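You operate a simulated robot arm through the tools that you are given. There is no shell and no other tool.

You are at the controls of a simulated robot arm. One attempt, no reset.

Task
Put things in order on the island top. At the end: the dosing bottle (marked "No. 7") from the island top stands where the sample press stood; the reach beaker stands where the purple soft brush stood; the purple soft brush stands where the dosing bottle stood; the sample press is in the grey drain tray; whatever was shut is shut again. Leave all else as you found it, and nothing knocked over. Set down upright: sample press.
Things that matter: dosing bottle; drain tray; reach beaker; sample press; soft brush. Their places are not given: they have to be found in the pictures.

The check looks at the end state, three seconds after you hand in, the way a careful person would. Anything else that was tipped, shoved, dropped, spilled or broken makes it a failure.

Robot
A 7-joint arm with a two-finger parallel gripper, fixed in place. Base frame: the origin is at the foot of the arm, x ahead of it, y to its left, z up; the work surface is at about z = 0. Units: m, rad, N and s.
With the tool pointing down near the work surface it reaches from about 0.22 to 0.58 m from the base axis. Its first joint turns from -1.152 to 1.152 rad. Payload 2.5 kg.
The tool frame sits at the grasp point between the pads (the TCP): z along the fingers, y along the line on which they close. The tips reach 0.023 m beyond it. Largest opening 0.094 m; finger width 0.038, thickness 0.01; the body of the gripper, 0.054 by 0.096 m, starts 0.039 m behind the TCP.
Orientation is that of the tool frame in the base frame, as a unit quaternion [w, x, y, z]. With the fingers straight down and closing along the base's y, the tool's x points along the base's -x, its y along +y and its z along -z.

Tools
- The arm moves only by the tool play_rows. Its argument "series" is a list of rows, each an object of numbers (a shift or turn left out is 0, a gripper value left out holds the last): "dx", "dy", "dz": the shift along the tool's x, y, z in m; "wx", "wy", "wz": the turn, a rotation vector about the tool's x, y, z in rad; "claw": the opening, from 0 (shut) to 1 (fully open). In form: [{"dx": .., "dy": .., "dz": .., "wx": .., "wy": .., "wz": .., "claw": ..}, ...]. A call has 1 to 20 rows; each row is the pose to reach, as a shift and turn from the pose commanded when the call began, along the tool's axes at that moment. Each row takes 0.2 s and may step no farther than 0.05 m and 0.15 rad from the row before; otherwise, or with a gripper value out of range, the whole call is refused. Where a pose cannot be reached the arm comes as near as it can. A force on the tool above 40 N (or 10 N above the force at the start of the call, whichever is more), or a blocked arm, ends the call early, and 0.2 s more pass. The fingers move at their own pace (about 0.108 m/s each) and stop on an object; they squeeze with about 21 N. The grip force told is the motor's: it shows also when the fingers shut on nothing. Time passes only in rows, and 0.2 s behind the last, so rows that repeat a pose let the fingers close. The reply holds the time, the measured pose of the TCP, the force on the tool along the base axes, the opening and the grip force, in the units named above and with some noise, with the torque about the TCP (base axes, N m) and any sound that the robot's microphone picked up, and new pictures: "pictures" is both (left out), scene, wrist or none.
- Cameras (640 x 400 px; columns grow to the right, rows downward): "scene" is fixed at [0.1183, -0.4348, 0.5334]; the picture's right is [0.63, -0.78, 0.00], its down [-0.57, -0.46, -0.68] and it looks along [0.53, 0.43, -0.73] (base axes); focal length 221 px, centre (320, 200). "wrist" rides on the gripper at [0.086, 0.016, -0.074] in the tool frame; the picture's right is [-0.18, 0.98, 0.00], its down [-0.58, -0.11, -0.81] and it looks along [-0.79, -0.15, 0.59] (tool axes); focal length 243 px, centre (320, 200).
- measure_at(camera, pixels): for up to 12 pixels [column, row] of the newest picture of that camera ("zoom" is the newest enlarged one), the place [x, y, z] in the base frame of the surface seen there, good to about 0.002 m, but the place of the scene camera against the robot may be out by one fixed shift of up to 0.025 m in any direction. No time passes.
- close_up(camera, box): a new picture of the part [left, top, right, bottom] of that camera's present view, enlarged. No time passes.
- hand_in(): hands the job in; it is judged then, once.

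Leave the gripper open and the arm clear of the work at the hand-in unless told otherwise.

The tools are called after ">>>" as a command line: name --argument value ..., lists and objects as JSON in quotes. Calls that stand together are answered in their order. play_rows: Moves the arm, as the interface text tells. Its arguments: {"type":"object","properties":{"series":{"type":"array"},"pictures":{"type":"string","enum":["both","scene","wrist","none"]}},"required":["series"]} The other tools are called the same way: measure_at (camera, pixels) gives the place of the surface under pixels of a picture; close_up (camera, box) takes an enlarged picture of a part of a camera's view; hand_in () hands the job in.

At the start:

```text
time_s: 0.0
tool_pos: [0.4022, 0.0181, 0.302]
tool_rot: [-0.001, 0.0, 1.0, 0.0]
ft_force: [-0.4, -0.1, -0.6]
wrist_torque: [-0.03, 0.02, -0.03]
width: 0.094
gripper_force: 0.1
```

scene: 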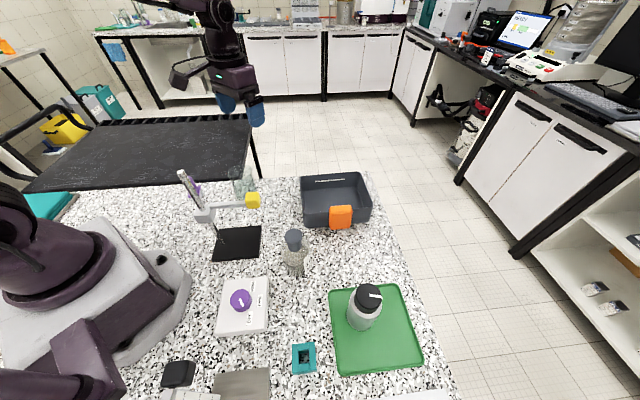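
wrist: 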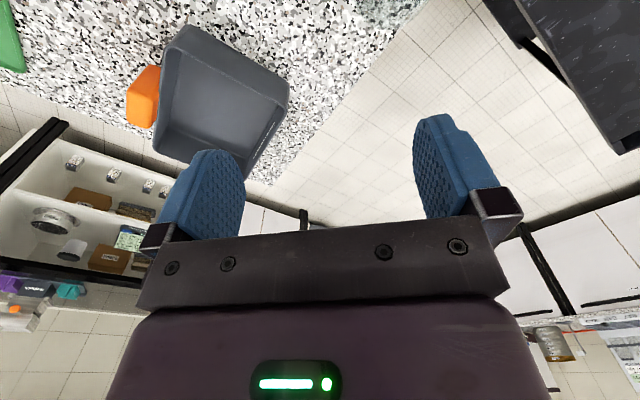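

I see a table with a grey tray with an orange piece at about (335,200), a bottle on a green mat at (365,305), a grey-capped item at (295,250), a white plate with a purple knob at (240,300), and a stand with a yellow end at (225,205). I'll take close-ups to tell them apart.

>>> close_up --camera "scene" --box '[160, 150, 400, 300]'

>>> close_up --camera "scene" --box '[150, 250, 450, 400]'

>>> close_up --camera "scene" --box '[160, 150, 280, 270]'

```text
2.67 times, centred on (280, 225) of scene
```

zoom: 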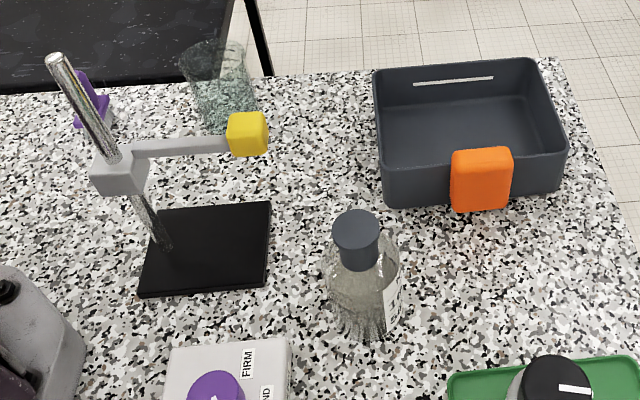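

```text
2.13 times, centred on (300, 325) of scene
```

zoom: 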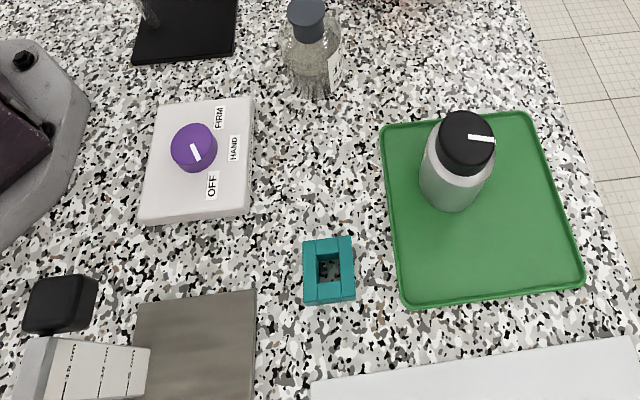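

```text
3.33 times, centred on (220, 210) of scene
```

zoom: 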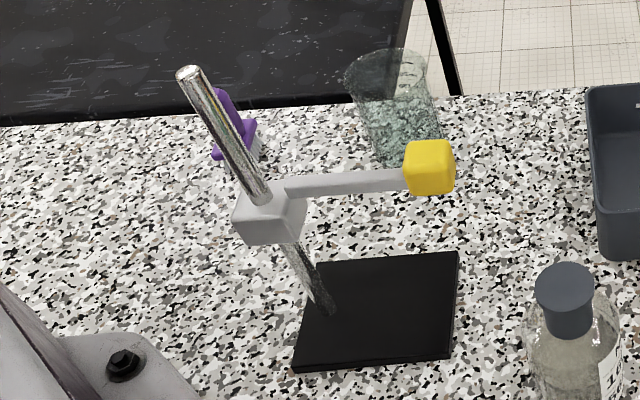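

Next I'll look more closely at the bottle's label, the black-capped item, and the things at the bottom edge.

>>> close_up --camera "scene" --box '[265, 215, 335, 285]'

>>> close_up --camera "scene" --box '[150, 340, 280, 400]'

>>> close_up --camera "scene" --box '[320, 270, 420, 380]'

>>> close_up --camera "scene" --box '[280, 330, 330, 380]'

>>> close_up --camera "scene" --box '[170, 155, 270, 215]'

>>> close_up --camera "scene" --box '[290, 160, 380, 240]'

```text
5.71 times, centred on (300, 250) of scene
```

zoom: 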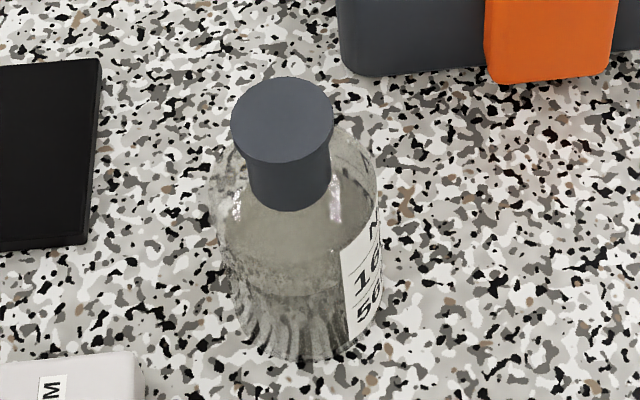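

```text
4.92 times, centred on (215, 370) of scene
```

zoom: 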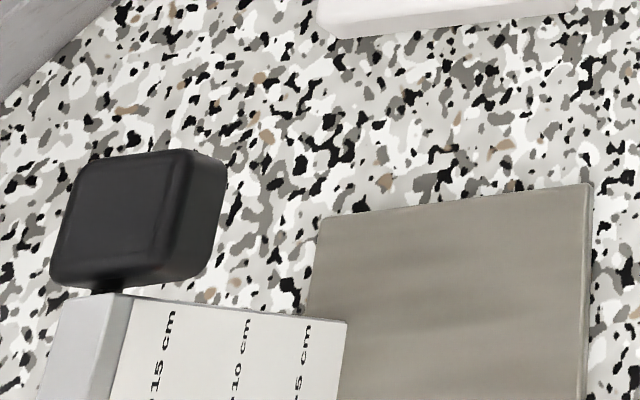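

```text
3.64 times, centred on (370, 325) of scene
```

zoom: 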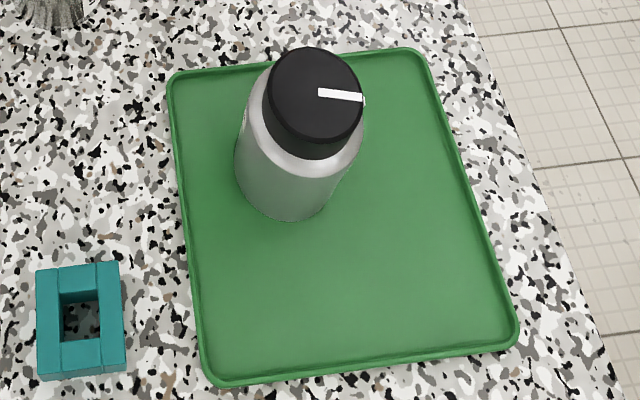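

```text
8.00 times, centred on (305, 355) of scene
```

zoom: 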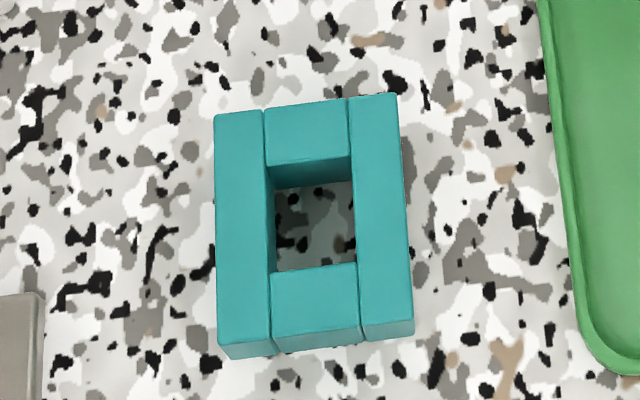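

```text
6.40 times, centred on (220, 185) of scene
```

zoom: 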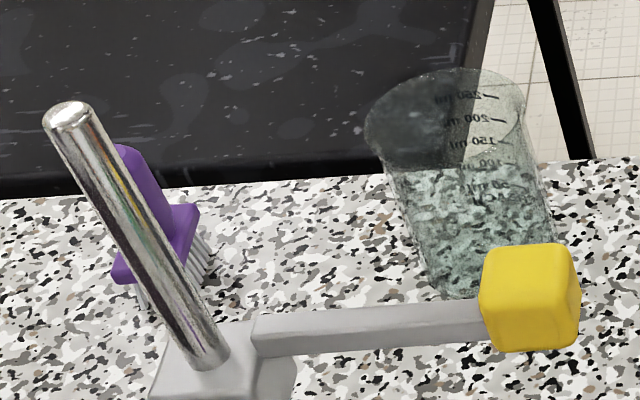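

```text
5.00 times, centred on (335, 200) of scene
```

zoom: 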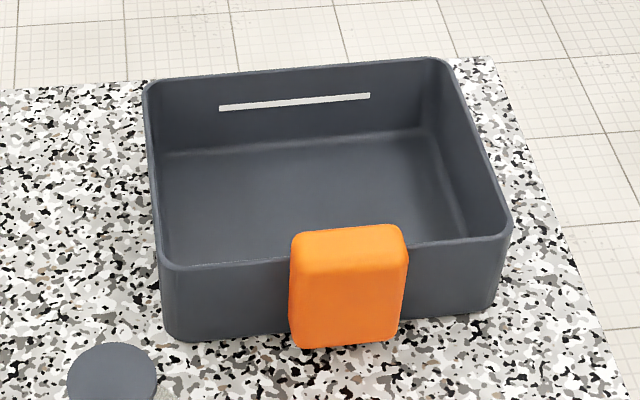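

I'll measure places in the scene: the tray corners, bottle top and base, brush, beaker, teal block, green tray, stand and black knob.

>>> measure_at --camera "scene" --pixels '[[295, 238], [290, 276], [338, 210], [303, 182], [366, 178], [371, 210], [303, 224], [335, 195], [302, 345], [302, 372], [366, 293], [357, 326]]'

>>> measure_at --camera "scene" --pixels '[[240, 298], [230, 315], [184, 174], [205, 215], [253, 200], [237, 241], [197, 187], [199, 198], [240, 175], [250, 185], [178, 373], [200, 395]]'

>>> measure_at --camera "scene" --pixels '[[245, 380], [330, 292], [408, 286], [422, 360], [342, 375], [220, 285], [268, 278], [265, 330], [217, 335], [420, 395], [380, 330], [300, 300]]'

```text
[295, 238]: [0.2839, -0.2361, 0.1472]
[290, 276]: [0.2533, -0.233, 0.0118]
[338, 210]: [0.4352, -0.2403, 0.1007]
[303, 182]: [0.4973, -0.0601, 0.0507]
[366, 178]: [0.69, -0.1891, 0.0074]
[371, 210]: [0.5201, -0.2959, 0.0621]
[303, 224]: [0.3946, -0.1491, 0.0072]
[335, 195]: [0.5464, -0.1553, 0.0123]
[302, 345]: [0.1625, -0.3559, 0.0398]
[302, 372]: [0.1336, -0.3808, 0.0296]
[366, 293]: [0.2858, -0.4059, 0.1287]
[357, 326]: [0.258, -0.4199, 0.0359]
```

```text
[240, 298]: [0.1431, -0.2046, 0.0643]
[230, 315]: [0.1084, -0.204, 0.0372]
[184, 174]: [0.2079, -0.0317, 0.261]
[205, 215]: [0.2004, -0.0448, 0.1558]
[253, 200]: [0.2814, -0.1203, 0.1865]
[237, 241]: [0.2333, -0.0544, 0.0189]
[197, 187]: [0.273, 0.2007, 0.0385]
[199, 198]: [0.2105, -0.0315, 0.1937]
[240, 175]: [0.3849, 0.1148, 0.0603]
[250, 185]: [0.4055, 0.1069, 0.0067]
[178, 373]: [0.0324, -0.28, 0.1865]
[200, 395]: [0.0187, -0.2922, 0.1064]
```

```text
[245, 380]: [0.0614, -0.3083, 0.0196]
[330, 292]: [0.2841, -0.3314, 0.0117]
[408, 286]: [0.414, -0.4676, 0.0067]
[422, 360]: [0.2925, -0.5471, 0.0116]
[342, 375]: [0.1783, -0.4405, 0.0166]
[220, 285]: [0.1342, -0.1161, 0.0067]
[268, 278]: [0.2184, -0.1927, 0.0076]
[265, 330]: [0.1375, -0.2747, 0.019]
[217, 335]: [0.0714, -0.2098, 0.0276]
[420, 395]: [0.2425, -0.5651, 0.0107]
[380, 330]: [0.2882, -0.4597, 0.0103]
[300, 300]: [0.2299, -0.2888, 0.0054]
```

The named things need a better view. I'll raise the arm, draw it back and tilt it so the wrist camera looks down at the work surface.

>>> play_rows --series '[{"dx": 0.03, "dz": -0.03, "wy": 0.12}, {"dx": 0.06, "dz": -0.06, "wy": 0.24}, {"dx": 0.09, "dz": -0.09, "wy": 0.36}, {"dx": 0.1, "dz": -0.11, "wy": 0.45}, {"dx": 0.1, "dz": -0.11, "wy": 0.45}]'

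```text
time_s: 1.2
tool_pos: [0.302, 0.0173, 0.4144]
tool_rot: [-0.224, 0.001, 0.974, 0.0]
ft_force: [-0.1, 0.3, 0.2]
wrist_torque: [-0.02, -0.01, 0.01]
width: 0.094
gripper_force: 0.1
```

scene: 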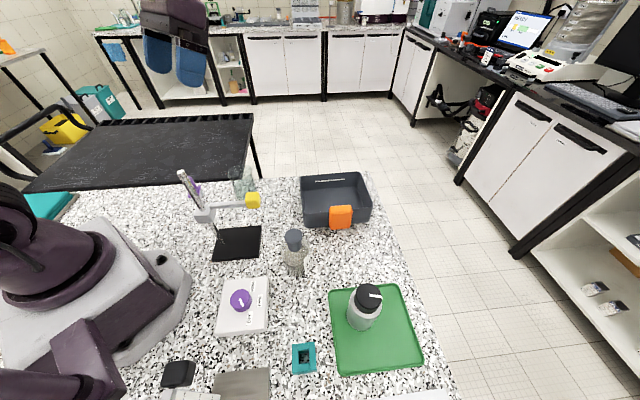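
wrist: 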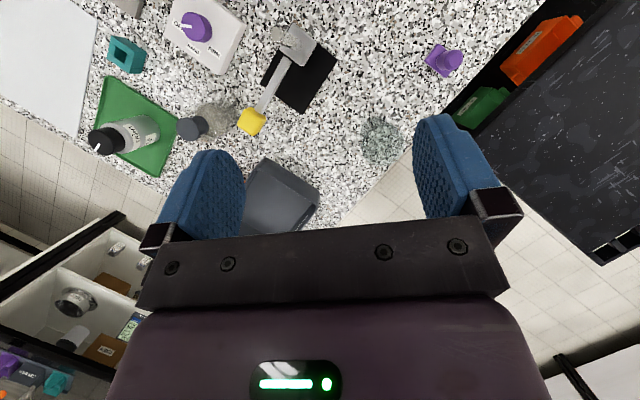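

Now I'll take close-ups of the wrist view for the black-capped item, the bottle and the other pieces.

>>> close_up --camera "wrist" --box '[70, 70, 270, 195]'

>>> close_up --camera "wrist" --box '[80, 100, 180, 170]'

>>> close_up --camera "wrist" --box '[150, 0, 350, 125]'

>>> close_up --camera "wrist" --box '[350, 20, 510, 180]'

```text
3.20 times, centred on (170, 132) of wrist
```

zoom: 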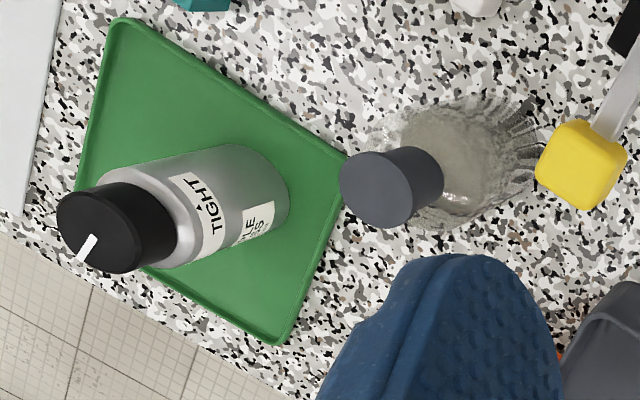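

```text
5.71 times, centred on (130, 135) of wrist
```

zoom: 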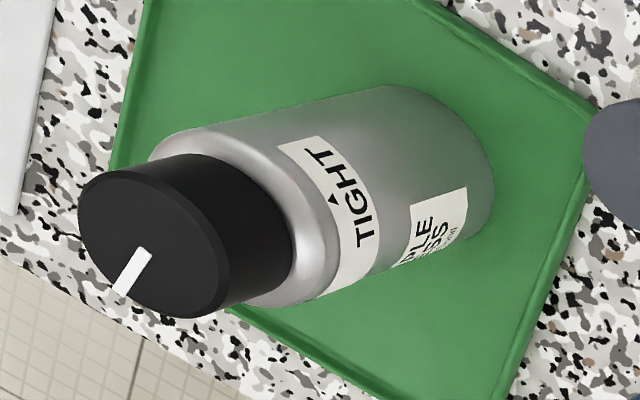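

```text
3.20 times, centred on (250, 62) of wrist
```

zoom: 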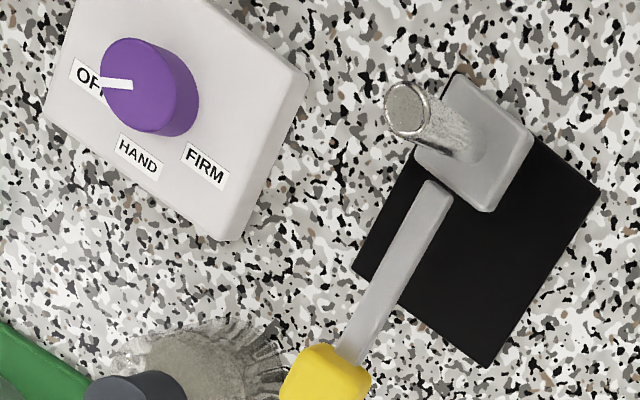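

```text
2.50 times, centred on (430, 100) of wrist
```

zoom: 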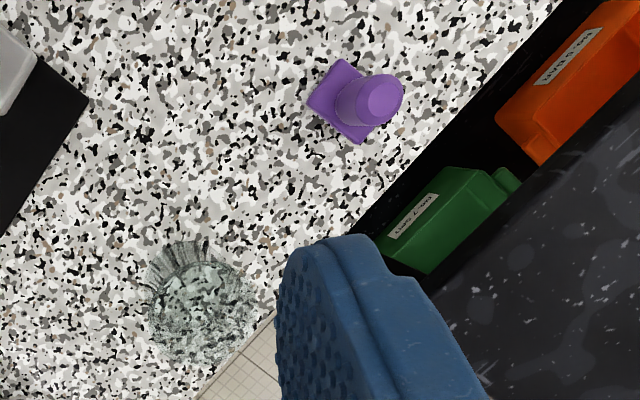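

The black-capped item reads "SAMPLE PRESS" with a "TIGHT" mark. The purple brush is at (452,60) and the glass beaker at (385,140) in the wrist view. I'll measure with the wrist camera, which has no fixed shift, to work out the scene camera's shift.

>>> measure_at --camera "wrist" --pixels '[[250, 122], [277, 33], [187, 129], [106, 142], [452, 60], [440, 65], [385, 140], [265, 160], [317, 190], [124, 48], [195, 25], [400, 40]]'

>>> measure_at --camera "scene" --pixels '[[252, 195], [254, 200], [183, 173], [293, 236], [369, 292], [340, 208], [303, 183], [330, 175]]'

```text
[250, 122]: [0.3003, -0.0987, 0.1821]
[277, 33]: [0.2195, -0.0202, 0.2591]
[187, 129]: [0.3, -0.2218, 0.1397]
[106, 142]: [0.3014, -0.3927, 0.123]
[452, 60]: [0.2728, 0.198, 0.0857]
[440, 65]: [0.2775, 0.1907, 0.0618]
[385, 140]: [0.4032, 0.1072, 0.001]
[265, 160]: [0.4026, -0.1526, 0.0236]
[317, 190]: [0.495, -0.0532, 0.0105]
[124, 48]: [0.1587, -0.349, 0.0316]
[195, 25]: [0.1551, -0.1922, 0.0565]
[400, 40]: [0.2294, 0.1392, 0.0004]
```

```text
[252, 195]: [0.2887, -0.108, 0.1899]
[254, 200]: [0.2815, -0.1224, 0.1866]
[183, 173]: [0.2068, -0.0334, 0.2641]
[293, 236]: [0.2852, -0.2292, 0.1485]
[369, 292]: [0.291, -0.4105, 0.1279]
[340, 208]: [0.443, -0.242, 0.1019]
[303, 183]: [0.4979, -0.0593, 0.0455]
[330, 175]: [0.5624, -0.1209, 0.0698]
```

The scene camera's shift is about (+0.012, +0.013, −0.006). To read the labels I'll first straighten the tool.

>>> play_rows --series '[{"wy": -0.15}, {"wy": -0.3}, {"wy": -0.45}]' --pictures "none"

```text
time_s: 2.0
tool_pos: [0.3013, 0.0157, 0.4118]
tool_rot: [0.001, 0.0, 1.0, 0.0]
ft_force: [0.0, 0.3, 0.0]
wrist_torque: [0.01, -0.01, -0.02]
width: 0.0938
gripper_force: 0.0
```

The tool is vertical again. Next I'll swing right and turn the tool about 80° so the wrist camera looks along −y at the bottle and the press.

>>> play_rows --series '[{"dx": -0.006, "dy": -0.022, "wz": 0.14}, {"dx": -0.012, "dy": -0.044, "wz": 0.28}, {"dx": -0.018, "dy": -0.066, "dz": 0.01, "wz": 0.42}, {"dx": -0.024, "dy": -0.088, "dz": 0.02, "wz": 0.56}, {"dx": -0.03, "dy": -0.11, "dz": 0.035, "wz": 0.7}, {"dx": -0.036, "dy": -0.132, "dz": 0.05, "wz": 0.84}, {"dx": -0.042, "dy": -0.154, "dz": 0.07, "wz": 0.98}, {"dx": -0.048, "dy": -0.176, "dz": 0.09, "wz": 1.12}, {"dx": -0.054, "dy": -0.198, "dz": 0.105, "wz": 1.26}, {"dx": -0.058, "dy": -0.218, "dz": 0.12, "wz": 1.4}, {"dx": -0.058, "dy": -0.218, "dz": 0.12, "wz": 1.4}]'

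```text
time_s: 4.4
tool_pos: [0.3599, -0.2021, 0.2941]
tool_rot: [0.001, 0.644, 0.765, 0.0]
ft_force: [-0.1, -0.7, -0.6]
wrist_torque: [0.01, 0.0, -0.01]
width: 0.094
gripper_force: 0.1
```

scene: 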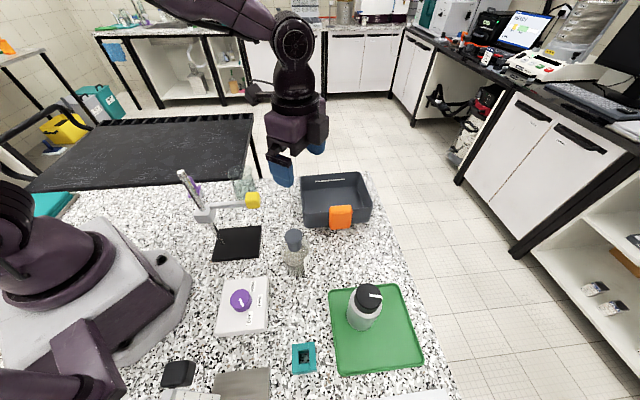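
wrist: 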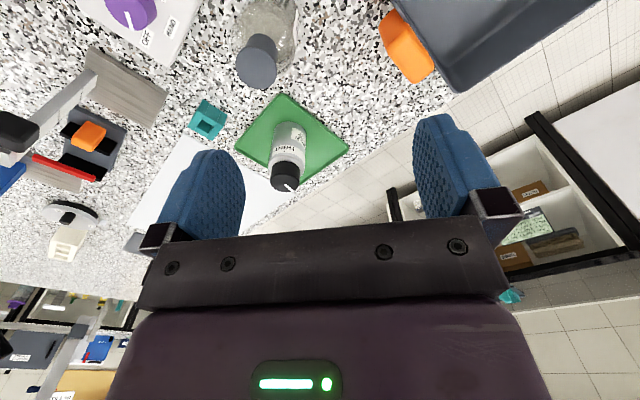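

The press is at (287,155) and the bottle at (260,50) in the wrist view. I'll enlarge both, along with the things on the left of the view.

>>> close_up --camera "wrist" --box '[250, 110, 330, 200]'

>>> close_up --camera "wrist" --box '[210, 0, 320, 95]'

>>> close_up --camera "wrist" --box '[0, 40, 220, 280]'

>>> close_up --camera "wrist" --box '[360, 0, 620, 110]'

```text
4.44 times, centred on (290, 155) of wrist
```

zoom: 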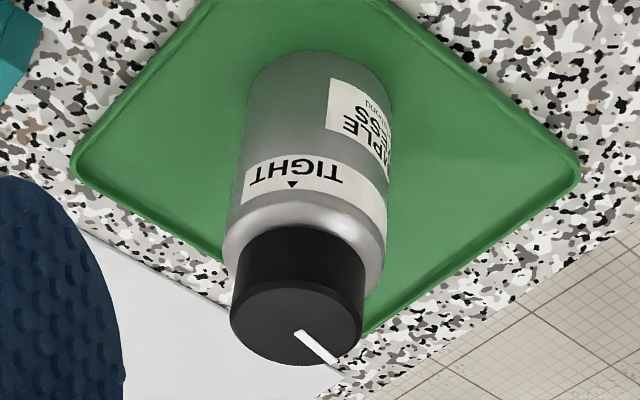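

```text
4.21 times, centred on (265, 48) of wrist
```

zoom: 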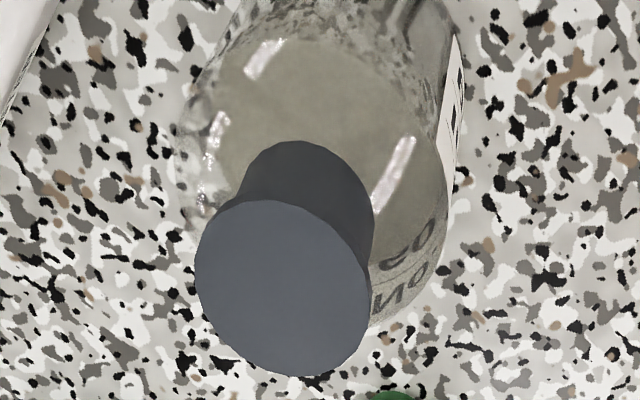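

```text
1.67 times, centred on (110, 160) of wrist
```

zoom: 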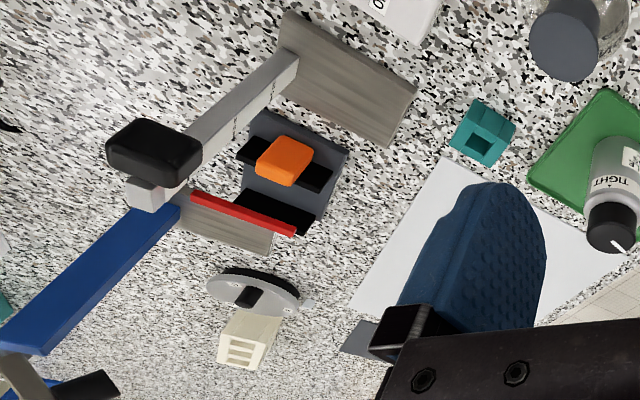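

```text
2.46 times, centred on (490, 55) of wrist
```

zoom: 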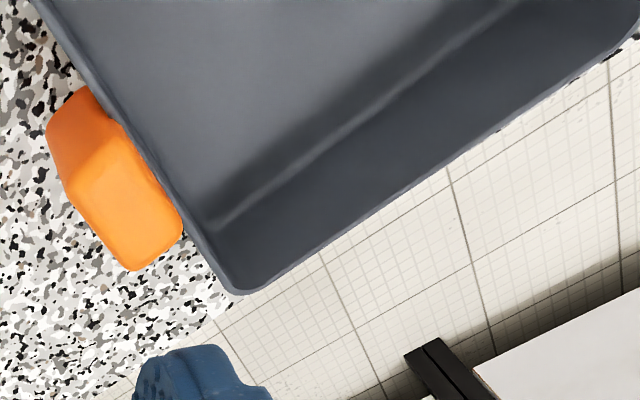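

The white mark on the press's cap does not line up with the TIGHT triangle, so the cap may be loose and I should hold it only by the body. I'll move closer and turn further to read the small label text.

>>> play_rows --series '[{"dx": -0.025, "dy": -0.002, "dz": 0.02, "wz": 0.14}, {"dx": -0.05, "dy": -0.004, "dz": 0.04, "wz": 0.28}, {"dx": -0.075, "dy": -0.006, "dz": 0.065, "wz": 0.42}, {"dx": -0.099, "dy": -0.008, "dz": 0.089, "wz": 0.56}, {"dx": -0.099, "dy": -0.008, "dz": 0.089, "wz": 0.65}, {"dx": -0.099, "dy": -0.008, "dz": 0.089, "wz": 0.65}]' --pictures "wrist"

```text
time_s: 5.8
tool_pos: [0.3686, -0.2997, 0.2053]
tool_rot: [0.0, 0.855, 0.518, -0.001]
ft_force: [-0.5, 0.0, 0.9]
wrist_torque: [-0.02, -0.02, -0.01]
width: 0.094
gripper_force: 0.1
```

wrist: 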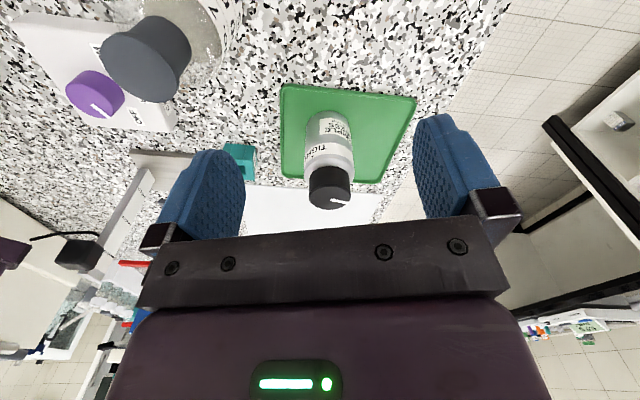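

>>> close_up --camera "wrist" --box '[290, 95, 370, 215]'

>>> close_up --camera "wrist" --box '[300, 105, 360, 160]'

>>> close_up --camera "wrist" --box '[90, 0, 250, 120]'

>>> measure_at --camera "wrist" --pixels '[[328, 195], [328, 140], [305, 145], [352, 150], [330, 115], [290, 170], [285, 88], [412, 100], [380, 180], [350, 105]]'

```text
3.33 times, centred on (330, 155) of wrist
```

zoom: 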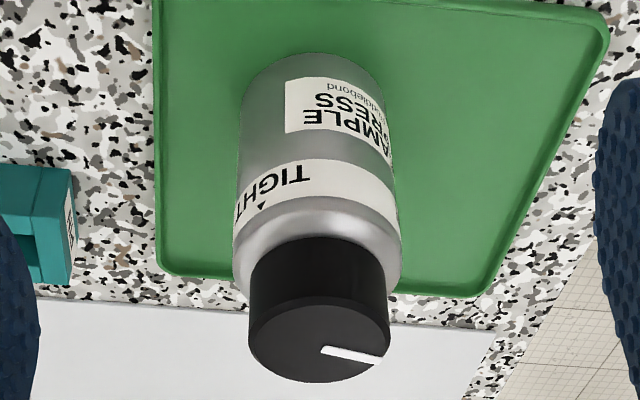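

```text
7.27 times, centred on (330, 132) of wrist
```

zoom: 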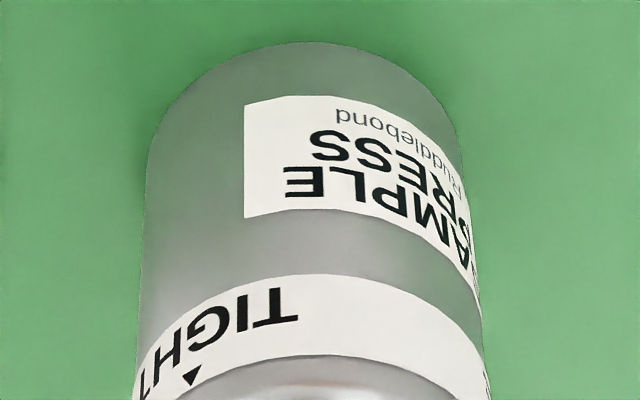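

```text
3.33 times, centred on (170, 60) of wrist
```

zoom: 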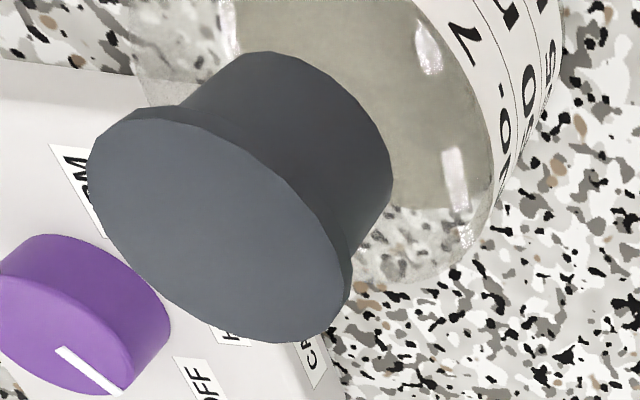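

```text
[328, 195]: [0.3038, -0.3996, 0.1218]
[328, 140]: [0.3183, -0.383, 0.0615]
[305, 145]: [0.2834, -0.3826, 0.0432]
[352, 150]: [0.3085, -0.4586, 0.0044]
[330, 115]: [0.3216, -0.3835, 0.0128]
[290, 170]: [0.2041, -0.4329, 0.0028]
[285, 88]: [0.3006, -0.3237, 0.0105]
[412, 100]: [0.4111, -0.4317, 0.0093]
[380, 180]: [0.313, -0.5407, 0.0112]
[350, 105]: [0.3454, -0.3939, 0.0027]
```

The label reads "SAMPLE PRESS, Ruddlebond", with a TIGHT band above it. Next I'll measure the press cap and body precisely in the wrist view, and the bottle's profile in the scene view.

>>> close_up --camera "scene" --box '[265, 215, 335, 285]'

>>> measure_at --camera "zoom" --pixels '[[283, 120], [240, 118], [326, 122], [283, 85], [283, 155], [290, 180], [255, 185], [322, 190], [290, 240], [290, 300], [225, 230], [370, 230]]'

>>> measure_at --camera "wrist" --pixels '[[311, 196], [349, 199], [330, 187], [330, 207], [330, 197], [330, 177], [330, 170], [330, 163], [330, 158], [330, 150], [308, 120], [345, 120]]'

```text
5.71 times, centred on (300, 250) of scene
```

zoom: 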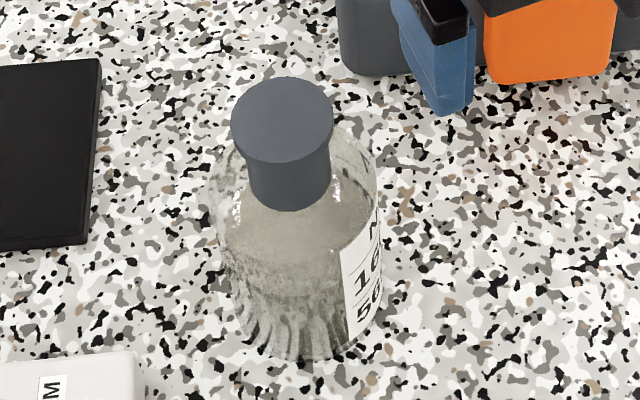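

```text
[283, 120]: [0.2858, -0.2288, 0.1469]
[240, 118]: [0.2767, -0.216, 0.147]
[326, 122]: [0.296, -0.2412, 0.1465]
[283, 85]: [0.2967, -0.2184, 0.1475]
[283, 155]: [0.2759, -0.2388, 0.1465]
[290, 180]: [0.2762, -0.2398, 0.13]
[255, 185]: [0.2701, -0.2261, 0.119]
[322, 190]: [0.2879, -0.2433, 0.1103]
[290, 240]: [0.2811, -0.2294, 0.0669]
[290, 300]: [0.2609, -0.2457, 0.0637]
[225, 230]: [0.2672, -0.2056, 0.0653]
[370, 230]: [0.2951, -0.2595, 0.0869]
```

```text
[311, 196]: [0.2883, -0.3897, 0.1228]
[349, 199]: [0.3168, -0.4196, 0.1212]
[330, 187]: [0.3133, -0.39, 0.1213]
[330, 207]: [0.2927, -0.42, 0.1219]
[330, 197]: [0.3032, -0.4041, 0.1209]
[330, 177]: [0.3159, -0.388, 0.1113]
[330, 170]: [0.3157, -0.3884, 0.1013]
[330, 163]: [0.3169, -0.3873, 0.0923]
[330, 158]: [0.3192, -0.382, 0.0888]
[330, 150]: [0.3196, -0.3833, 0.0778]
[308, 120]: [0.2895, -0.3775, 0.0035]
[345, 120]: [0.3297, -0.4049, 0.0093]
```

Readings: the press axis is near (0.303, −0.405), its cap top is at z 0.122, and the body has radius about 0.028 up to z ≈ 0.089. I'll move above the press with the tool turned to the natural direction and check alignment.

>>> play_rows --series '[{"dx": -0.016, "dy": -0.001, "wz": -0.14}, {"dx": -0.031, "dy": -0.003, "wz": -0.28}, {"dx": -0.047, "dy": -0.004, "wz": -0.42}, {"dx": -0.062, "dy": -0.005, "wz": -0.56}, {"dx": -0.078, "dy": -0.006, "wz": -0.7}, {"dx": -0.093, "dy": -0.008, "wz": -0.84}, {"dx": -0.108, "dy": -0.009, "wz": -0.98}, {"dx": -0.1232, "dy": -0.0101, "wz": -1.126}, {"dx": -0.1232, "dy": -0.0101, "wz": -1.126}]'

>>> measure_at --camera "scene" --pixels '[[295, 238]]'

```text
time_s: 7.8
tool_pos: [0.3056, -0.4045, 0.2037]
tool_rot: [0.0, 0.445, 0.895, 0.0]
ft_force: [-0.1, 0.1, 0.1]
wrist_torque: [-0.04, -0.02, 0.02]
width: 0.0941
gripper_force: 0.2
```

scene: 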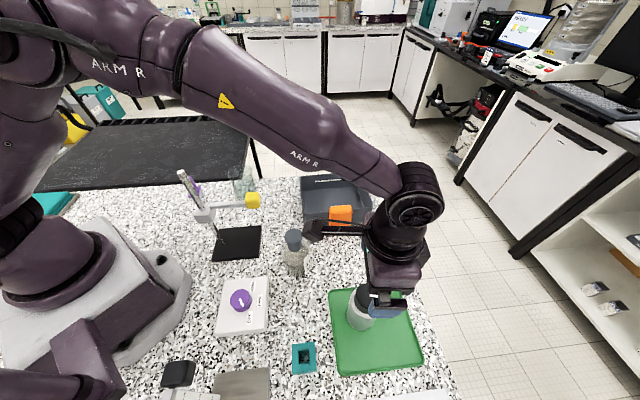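
wrist: 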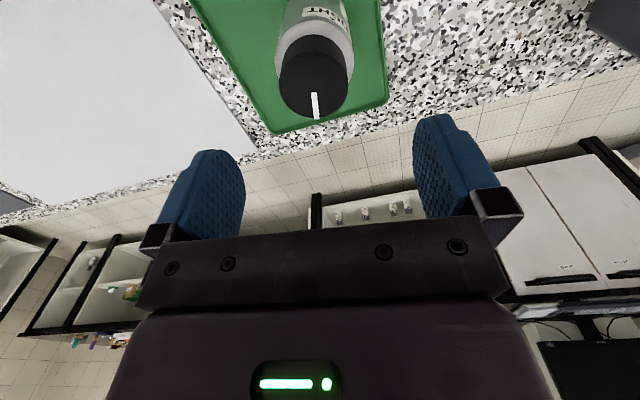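

```text
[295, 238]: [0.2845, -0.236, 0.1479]
```

The cap is seen at about (313,88). I'll measure its edges for the exact axis, and the body below it.

>>> measure_at --camera "wrist" --pixels '[[283, 84], [344, 86], [314, 65], [314, 112], [314, 90], [315, 45], [315, 30], [315, 22], [315, 12], [300, 20], [335, 20], [345, 30]]'

>>> close_up --camera "wrist" --box '[260, 0, 370, 130]'

```text
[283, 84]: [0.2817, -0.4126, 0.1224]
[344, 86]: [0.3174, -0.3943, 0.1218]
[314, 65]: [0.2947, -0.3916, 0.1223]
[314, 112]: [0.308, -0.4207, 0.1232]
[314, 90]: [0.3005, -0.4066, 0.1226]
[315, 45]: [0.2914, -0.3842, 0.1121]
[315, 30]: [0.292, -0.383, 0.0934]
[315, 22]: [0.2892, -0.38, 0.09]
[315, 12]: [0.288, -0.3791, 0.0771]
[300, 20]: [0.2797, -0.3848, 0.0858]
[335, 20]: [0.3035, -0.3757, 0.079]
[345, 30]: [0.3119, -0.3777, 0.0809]
```

```text
3.08 times, centred on (315, 65) of wrist
```

zoom: 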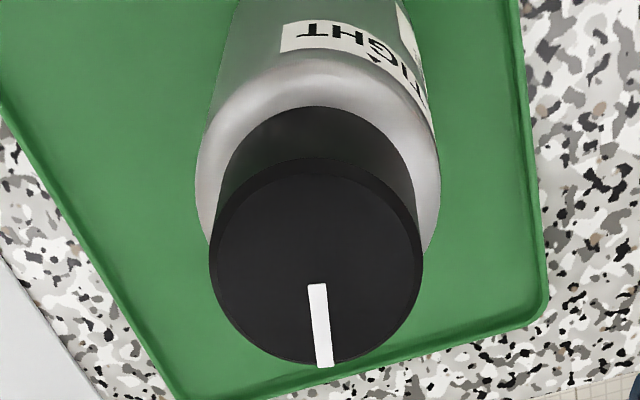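

The axis is near (0.3015, −0.405) with body radius 0.029. I'll shift a few millimetres and go straight down with the gripper open until the TCP is at z ≈ 0.088, so the palm stays above the cap.

>>> play_rows --series '[{"dx": 0.002, "dy": -0.003, "dz": 0.02, "claw": 1}, {"dx": 0.002, "dy": -0.003, "dz": 0.045}, {"dx": 0.002, "dy": -0.003, "dz": 0.07}, {"dx": 0.002, "dy": -0.003, "dz": 0.09}, {"dx": 0.002, "dy": -0.003, "dz": 0.105}, {"dx": 0.002, "dy": -0.003, "dz": 0.115}, {"dx": 0.002, "dy": -0.003, "dz": 0.115}]'

```text
time_s: 9.4
tool_pos: [0.2995, -0.4042, 0.0889]
tool_rot: [-0.001, 0.445, 0.895, 0.0]
ft_force: [0.0, -0.9, -0.3]
wrist_torque: [-0.02, 0.01, -0.04]
width: 0.0939
gripper_force: 0.0
```

scene: 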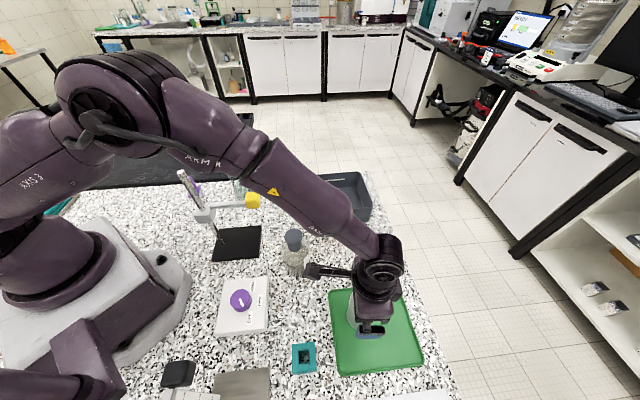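
wrist: 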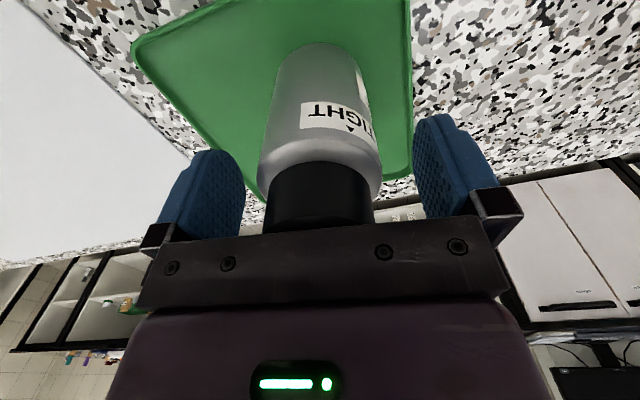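

The press sits centred between the fingers, and the palm is above the cap. I'll close on the body and hold.

>>> play_rows --series '[{"claw": 0.5}, {"claw": 0}, {"claw": 0}, {"claw": 0}]' --pictures "wrist"

```text
time_s: 10.4
tool_pos: [0.2994, -0.4041, 0.0881]
tool_rot: [0.0, 0.446, 0.895, 0.0]
ft_force: [-0.5, -1.2, -0.4]
wrist_torque: [-0.06, -0.02, -0.02]
width: 0.0596
gripper_force: 21.0
```

wrist: 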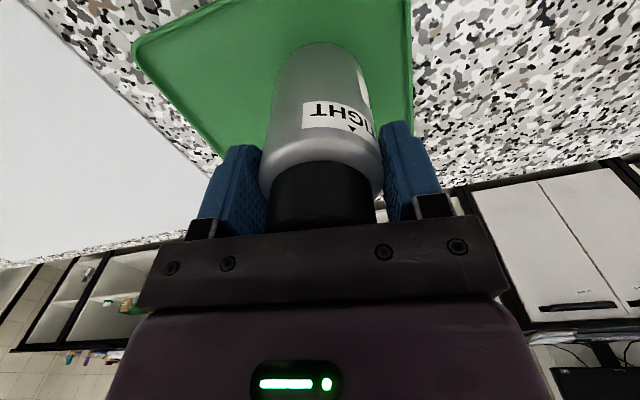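

The grip holds at 0.0596 m with 21 N. I'll lift slowly by 3 cm and check that the whole press comes along.

>>> play_rows --series '[{"dz": -0.005}, {"dz": -0.01}, {"dz": -0.02}, {"dz": -0.03}, {"dz": -0.03}]'

```text
time_s: 11.6
tool_pos: [0.2991, -0.4053, 0.1179]
tool_rot: [0.0, 0.446, 0.895, 0.0]
ft_force: [-0.2, 0.5, -4.8]
wrist_torque: [0.03, 0.02, 0.0]
width: 0.0597
gripper_force: 21.1
```

scene: 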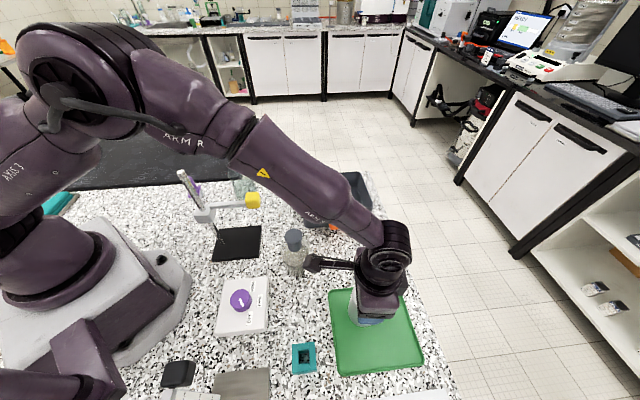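
wrist: 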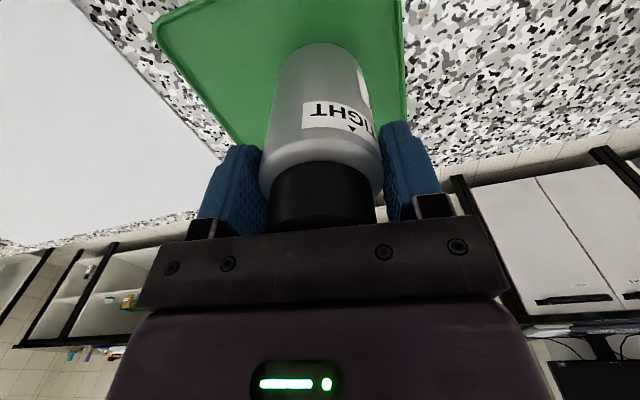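

The press weighs about 5 N and is firmly held. I'll lift it high, swing it toward the grey tray and turn the tool so I can look into the tray before lowering.

>>> play_rows --series '[{"dz": -0.03}, {"dz": -0.06}, {"dz": -0.09}, {"dx": 0.005, "dy": 0.015, "dz": -0.115, "wz": -0.12}, {"dx": 0.011, "dy": 0.035, "dz": -0.132, "wz": -0.25}, {"dx": 0.018, "dy": 0.055, "dz": -0.132, "wz": -0.38}, {"dx": 0.025, "dy": 0.075, "dz": -0.132, "wz": -0.51}, {"dx": 0.031, "dy": 0.095, "dz": -0.132, "wz": -0.64}, {"dx": 0.038, "dy": 0.115, "dz": -0.132, "wz": -0.77}, {"dx": 0.044, "dy": 0.135, "dz": -0.132, "wz": -0.9}, {"dx": 0.05, "dy": 0.155, "dz": -0.132, "wz": -1.03}, {"dx": 0.055, "dy": 0.168, "dz": -0.132, "wz": -1.16}, {"dx": 0.055, "dy": 0.168, "dz": -0.132, "wz": -1.27}, {"dx": 0.055, "dy": 0.168, "dz": -0.132, "wz": -1.27}]'

```text
time_s: 14.6
tool_pos: [0.4023, -0.2604, 0.2511]
tool_rot: [0.0, -0.173, 0.985, 0.0]
ft_force: [0.0, -0.1, -5.2]
wrist_torque: [-0.01, -0.02, 0.01]
width: 0.0599
gripper_force: 21.2
```

scene: 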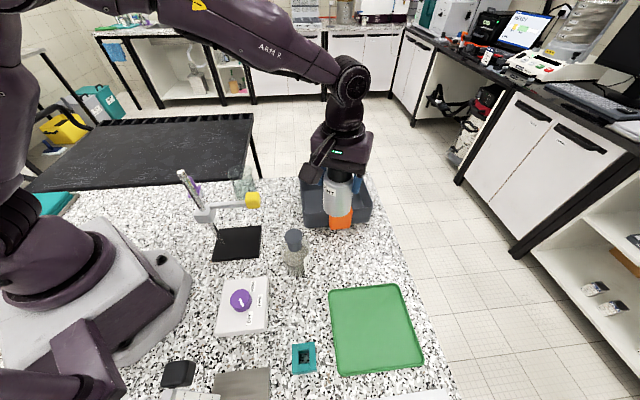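
wrist: 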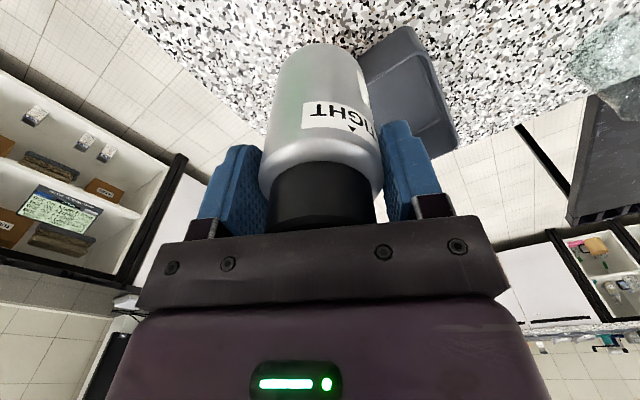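

Part of the tray shows behind the press at (400,80). I'll enlarge it and measure.

>>> close_up --camera "wrist" --box '[340, 10, 480, 170]'

>>> measure_at --camera "wrist" --pixels '[[405, 28], [425, 50], [457, 148], [375, 60], [400, 80], [420, 110], [440, 145], [430, 150], [395, 60], [445, 110]]'

```text
2.50 times, centred on (410, 90) of wrist
```

zoom: 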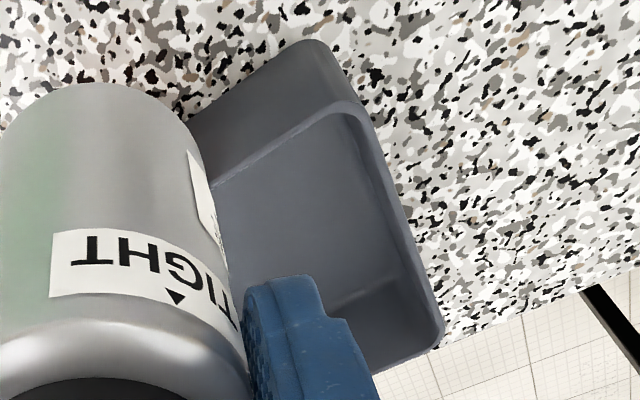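

```text
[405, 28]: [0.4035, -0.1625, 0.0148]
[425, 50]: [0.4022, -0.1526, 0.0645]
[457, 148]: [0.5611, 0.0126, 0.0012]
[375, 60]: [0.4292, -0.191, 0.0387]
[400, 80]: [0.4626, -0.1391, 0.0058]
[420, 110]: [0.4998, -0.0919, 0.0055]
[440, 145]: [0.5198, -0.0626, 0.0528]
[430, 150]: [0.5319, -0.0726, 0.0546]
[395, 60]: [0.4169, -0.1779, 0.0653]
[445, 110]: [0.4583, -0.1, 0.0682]
```

The tray corner A is at about (0.403, −0.152), the rim is at z ≈ 0.066, and the floor is at z ≈ 0.0055. That puts the tray centre near (0.52, −0.163). I'll carry the press there, staying at z 0.25, and turn so the fingers close along the tray's long side.

>>> play_rows --series '[{"dx": -0.02, "dy": 0.008, "wz": -0.06}, {"dx": -0.04, "dy": 0.016, "wz": -0.12}, {"dx": -0.06, "dy": 0.024, "wz": -0.18}, {"dx": -0.08, "dy": 0.032, "wz": -0.24}, {"dx": -0.1, "dy": 0.04, "wz": -0.3}, {"dx": -0.12, "dy": 0.048, "wz": -0.36}, {"dx": -0.14, "dy": 0.0561, "wz": -0.412}, {"dx": -0.14, "dy": 0.0561, "wz": -0.412}]'

```text
time_s: 16.4
tool_pos: [0.5153, -0.1589, 0.2498]
tool_rot: [0.001, -0.371, 0.929, 0.0]
ft_force: [0.4, -0.1, -5.0]
wrist_torque: [-0.04, 0.02, -0.02]
width: 0.0599
gripper_force: 20.9
```

scene: 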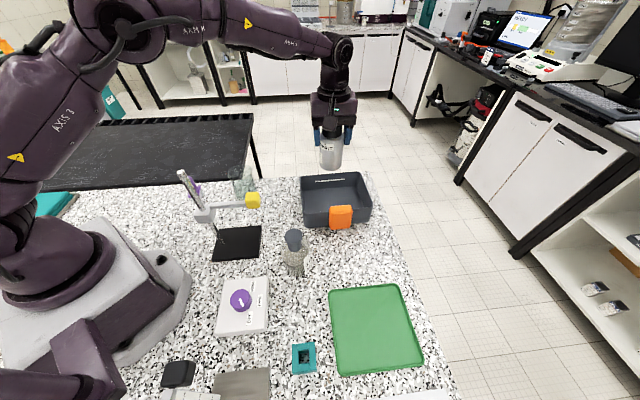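
wrist: 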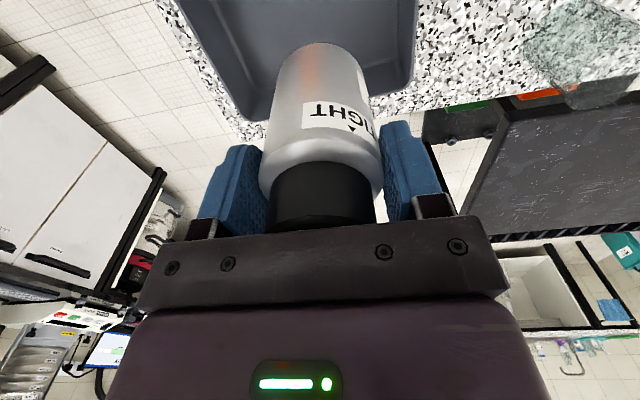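

I'll check the tray's corners again in both views before lowering.

>>> measure_at --camera "wrist" --pixels '[[250, 110], [405, 88], [412, 60], [230, 90], [205, 45], [190, 10], [418, 5], [260, 60], [395, 50], [250, 20], [390, 15], [385, 92]]'

>>> measure_at --camera "scene" --pixels '[[301, 180], [302, 214], [371, 209], [303, 196], [367, 191], [335, 175], [360, 208], [318, 213], [365, 176], [330, 195], [340, 207], [350, 195]]'

>>> close_up --camera "scene" --box '[290, 160, 380, 240]'

```text
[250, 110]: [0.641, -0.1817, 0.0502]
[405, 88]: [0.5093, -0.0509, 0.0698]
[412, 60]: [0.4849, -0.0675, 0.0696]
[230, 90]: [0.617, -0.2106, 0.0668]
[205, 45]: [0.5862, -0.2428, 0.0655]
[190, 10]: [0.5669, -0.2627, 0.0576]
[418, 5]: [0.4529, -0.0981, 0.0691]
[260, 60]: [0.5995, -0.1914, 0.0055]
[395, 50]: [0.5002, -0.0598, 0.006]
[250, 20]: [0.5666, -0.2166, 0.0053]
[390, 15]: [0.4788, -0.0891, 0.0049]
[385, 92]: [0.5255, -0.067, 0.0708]
```

```text
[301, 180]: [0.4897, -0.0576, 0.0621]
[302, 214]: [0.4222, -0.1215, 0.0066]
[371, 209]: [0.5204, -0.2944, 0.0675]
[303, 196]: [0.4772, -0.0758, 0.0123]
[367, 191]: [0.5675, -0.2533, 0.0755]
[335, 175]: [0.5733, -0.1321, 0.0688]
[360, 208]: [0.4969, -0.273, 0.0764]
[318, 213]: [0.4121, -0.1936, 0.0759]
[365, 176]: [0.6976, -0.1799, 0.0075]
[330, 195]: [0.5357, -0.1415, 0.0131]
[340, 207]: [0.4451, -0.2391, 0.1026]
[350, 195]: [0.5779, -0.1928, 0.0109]
```

```text
5.00 times, centred on (335, 200) of scene
```

zoom: 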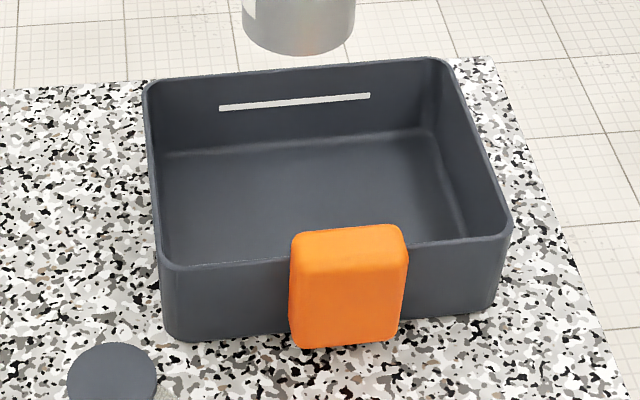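

The tray centre comes out near (0.521, −0.169), so the press at (0.515, −0.160) is well inside. I'll lower it to just above the floor, slowly at the end.

>>> play_rows --series '[{"dz": 0.03}, {"dz": 0.06}, {"dz": 0.09}, {"dz": 0.115}, {"dz": 0.135}, {"dz": 0.146}, {"dz": 0.152}, {"dz": 0.155}]'

```text
time_s: 18.2
tool_pos: [0.5134, -0.158, 0.0941]
tool_rot: [0.0, -0.371, 0.929, 0.0]
ft_force: [-0.2, -1.1, -5.2]
wrist_torque: [-0.04, 0.01, 0.0]
width: 0.0592
gripper_force: 21.1
```

scene: 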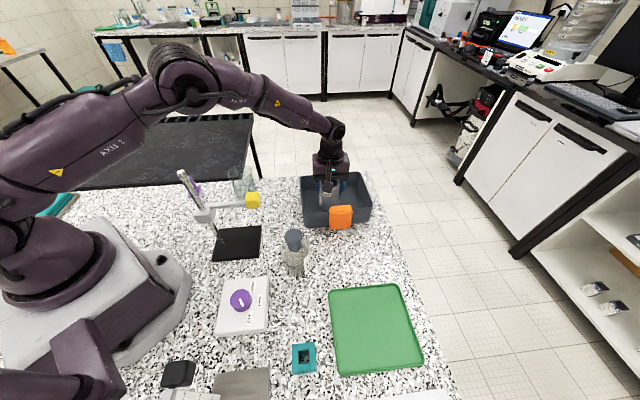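
wrist: 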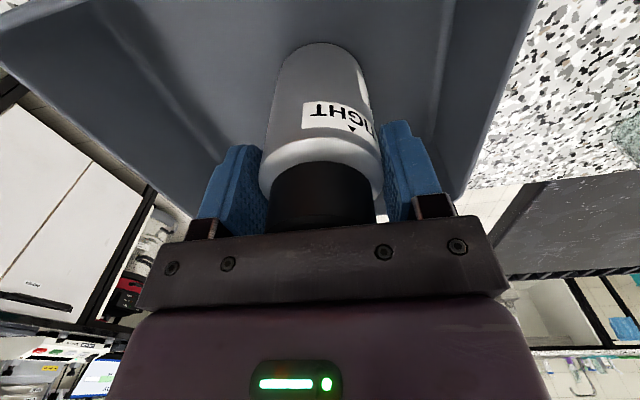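

The force still reads the full weight, so the press has not touched down yet. I'll lower in 1 mm steps until the floor takes the weight.

>>> play_rows --series '[{"dz": 0.001}, {"dz": 0.002}, {"dz": 0.003}, {"dz": 0.003}]' --pictures "none"

```text
time_s: 19.2
tool_pos: [0.5128, -0.1573, 0.0925]
tool_rot: [0.0, -0.37, 0.929, 0.0]
ft_force: [0.2, -0.1, -4.2]
wrist_torque: [-0.01, 0.02, -0.01]
width: 0.0596
gripper_force: 21.1
```

>>> play_rows --series '[{"dz": 0.001}, {"dz": 0.002}, {"dz": 0.002}]' --pictures "none"

```text
time_s: 20.0
tool_pos: [0.5142, -0.1584, 0.0911]
tool_rot: [0.0, -0.371, 0.929, 0.0]
ft_force: [-1.8, 1.5, 5.1]
wrist_torque: [0.17, 0.28, 0.03]
width: 0.0597
gripper_force: 20.5
```

The press is on the tray floor, with an upward push of 5 N. I'll ease up 1 mm and open the fingers gently to about 0.075.

>>> play_rows --series '[{"dz": -0.001}, {"dz": -0.001, "claw": 0.66}, {"dz": -0.001, "claw": 0.7}, {"dz": -0.001, "claw": 0.8}, {"dz": -0.001, "claw": 0.85}, {"dz": -0.001, "claw": 0.85}]'

```text
time_s: 21.4
tool_pos: [0.5135, -0.1602, 0.0924]
tool_rot: [0.0, -0.37, 0.929, -0.001]
ft_force: [-0.7, 0.1, 0.4]
wrist_torque: [0.0, 0.02, 0.03]
width: 0.0797
gripper_force: 0.0
```

scene: 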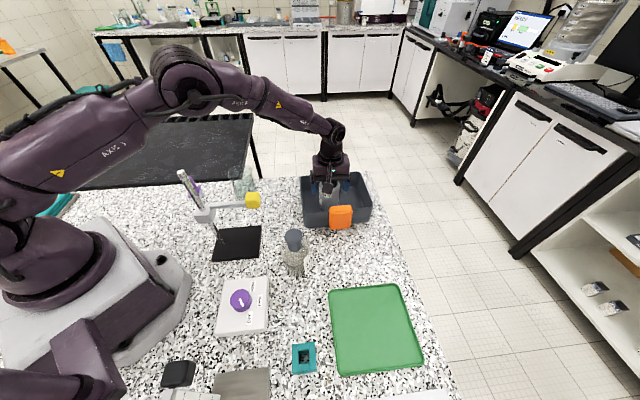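
wrist: 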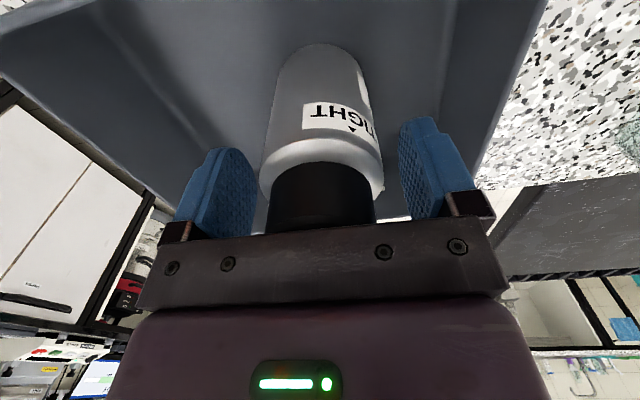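

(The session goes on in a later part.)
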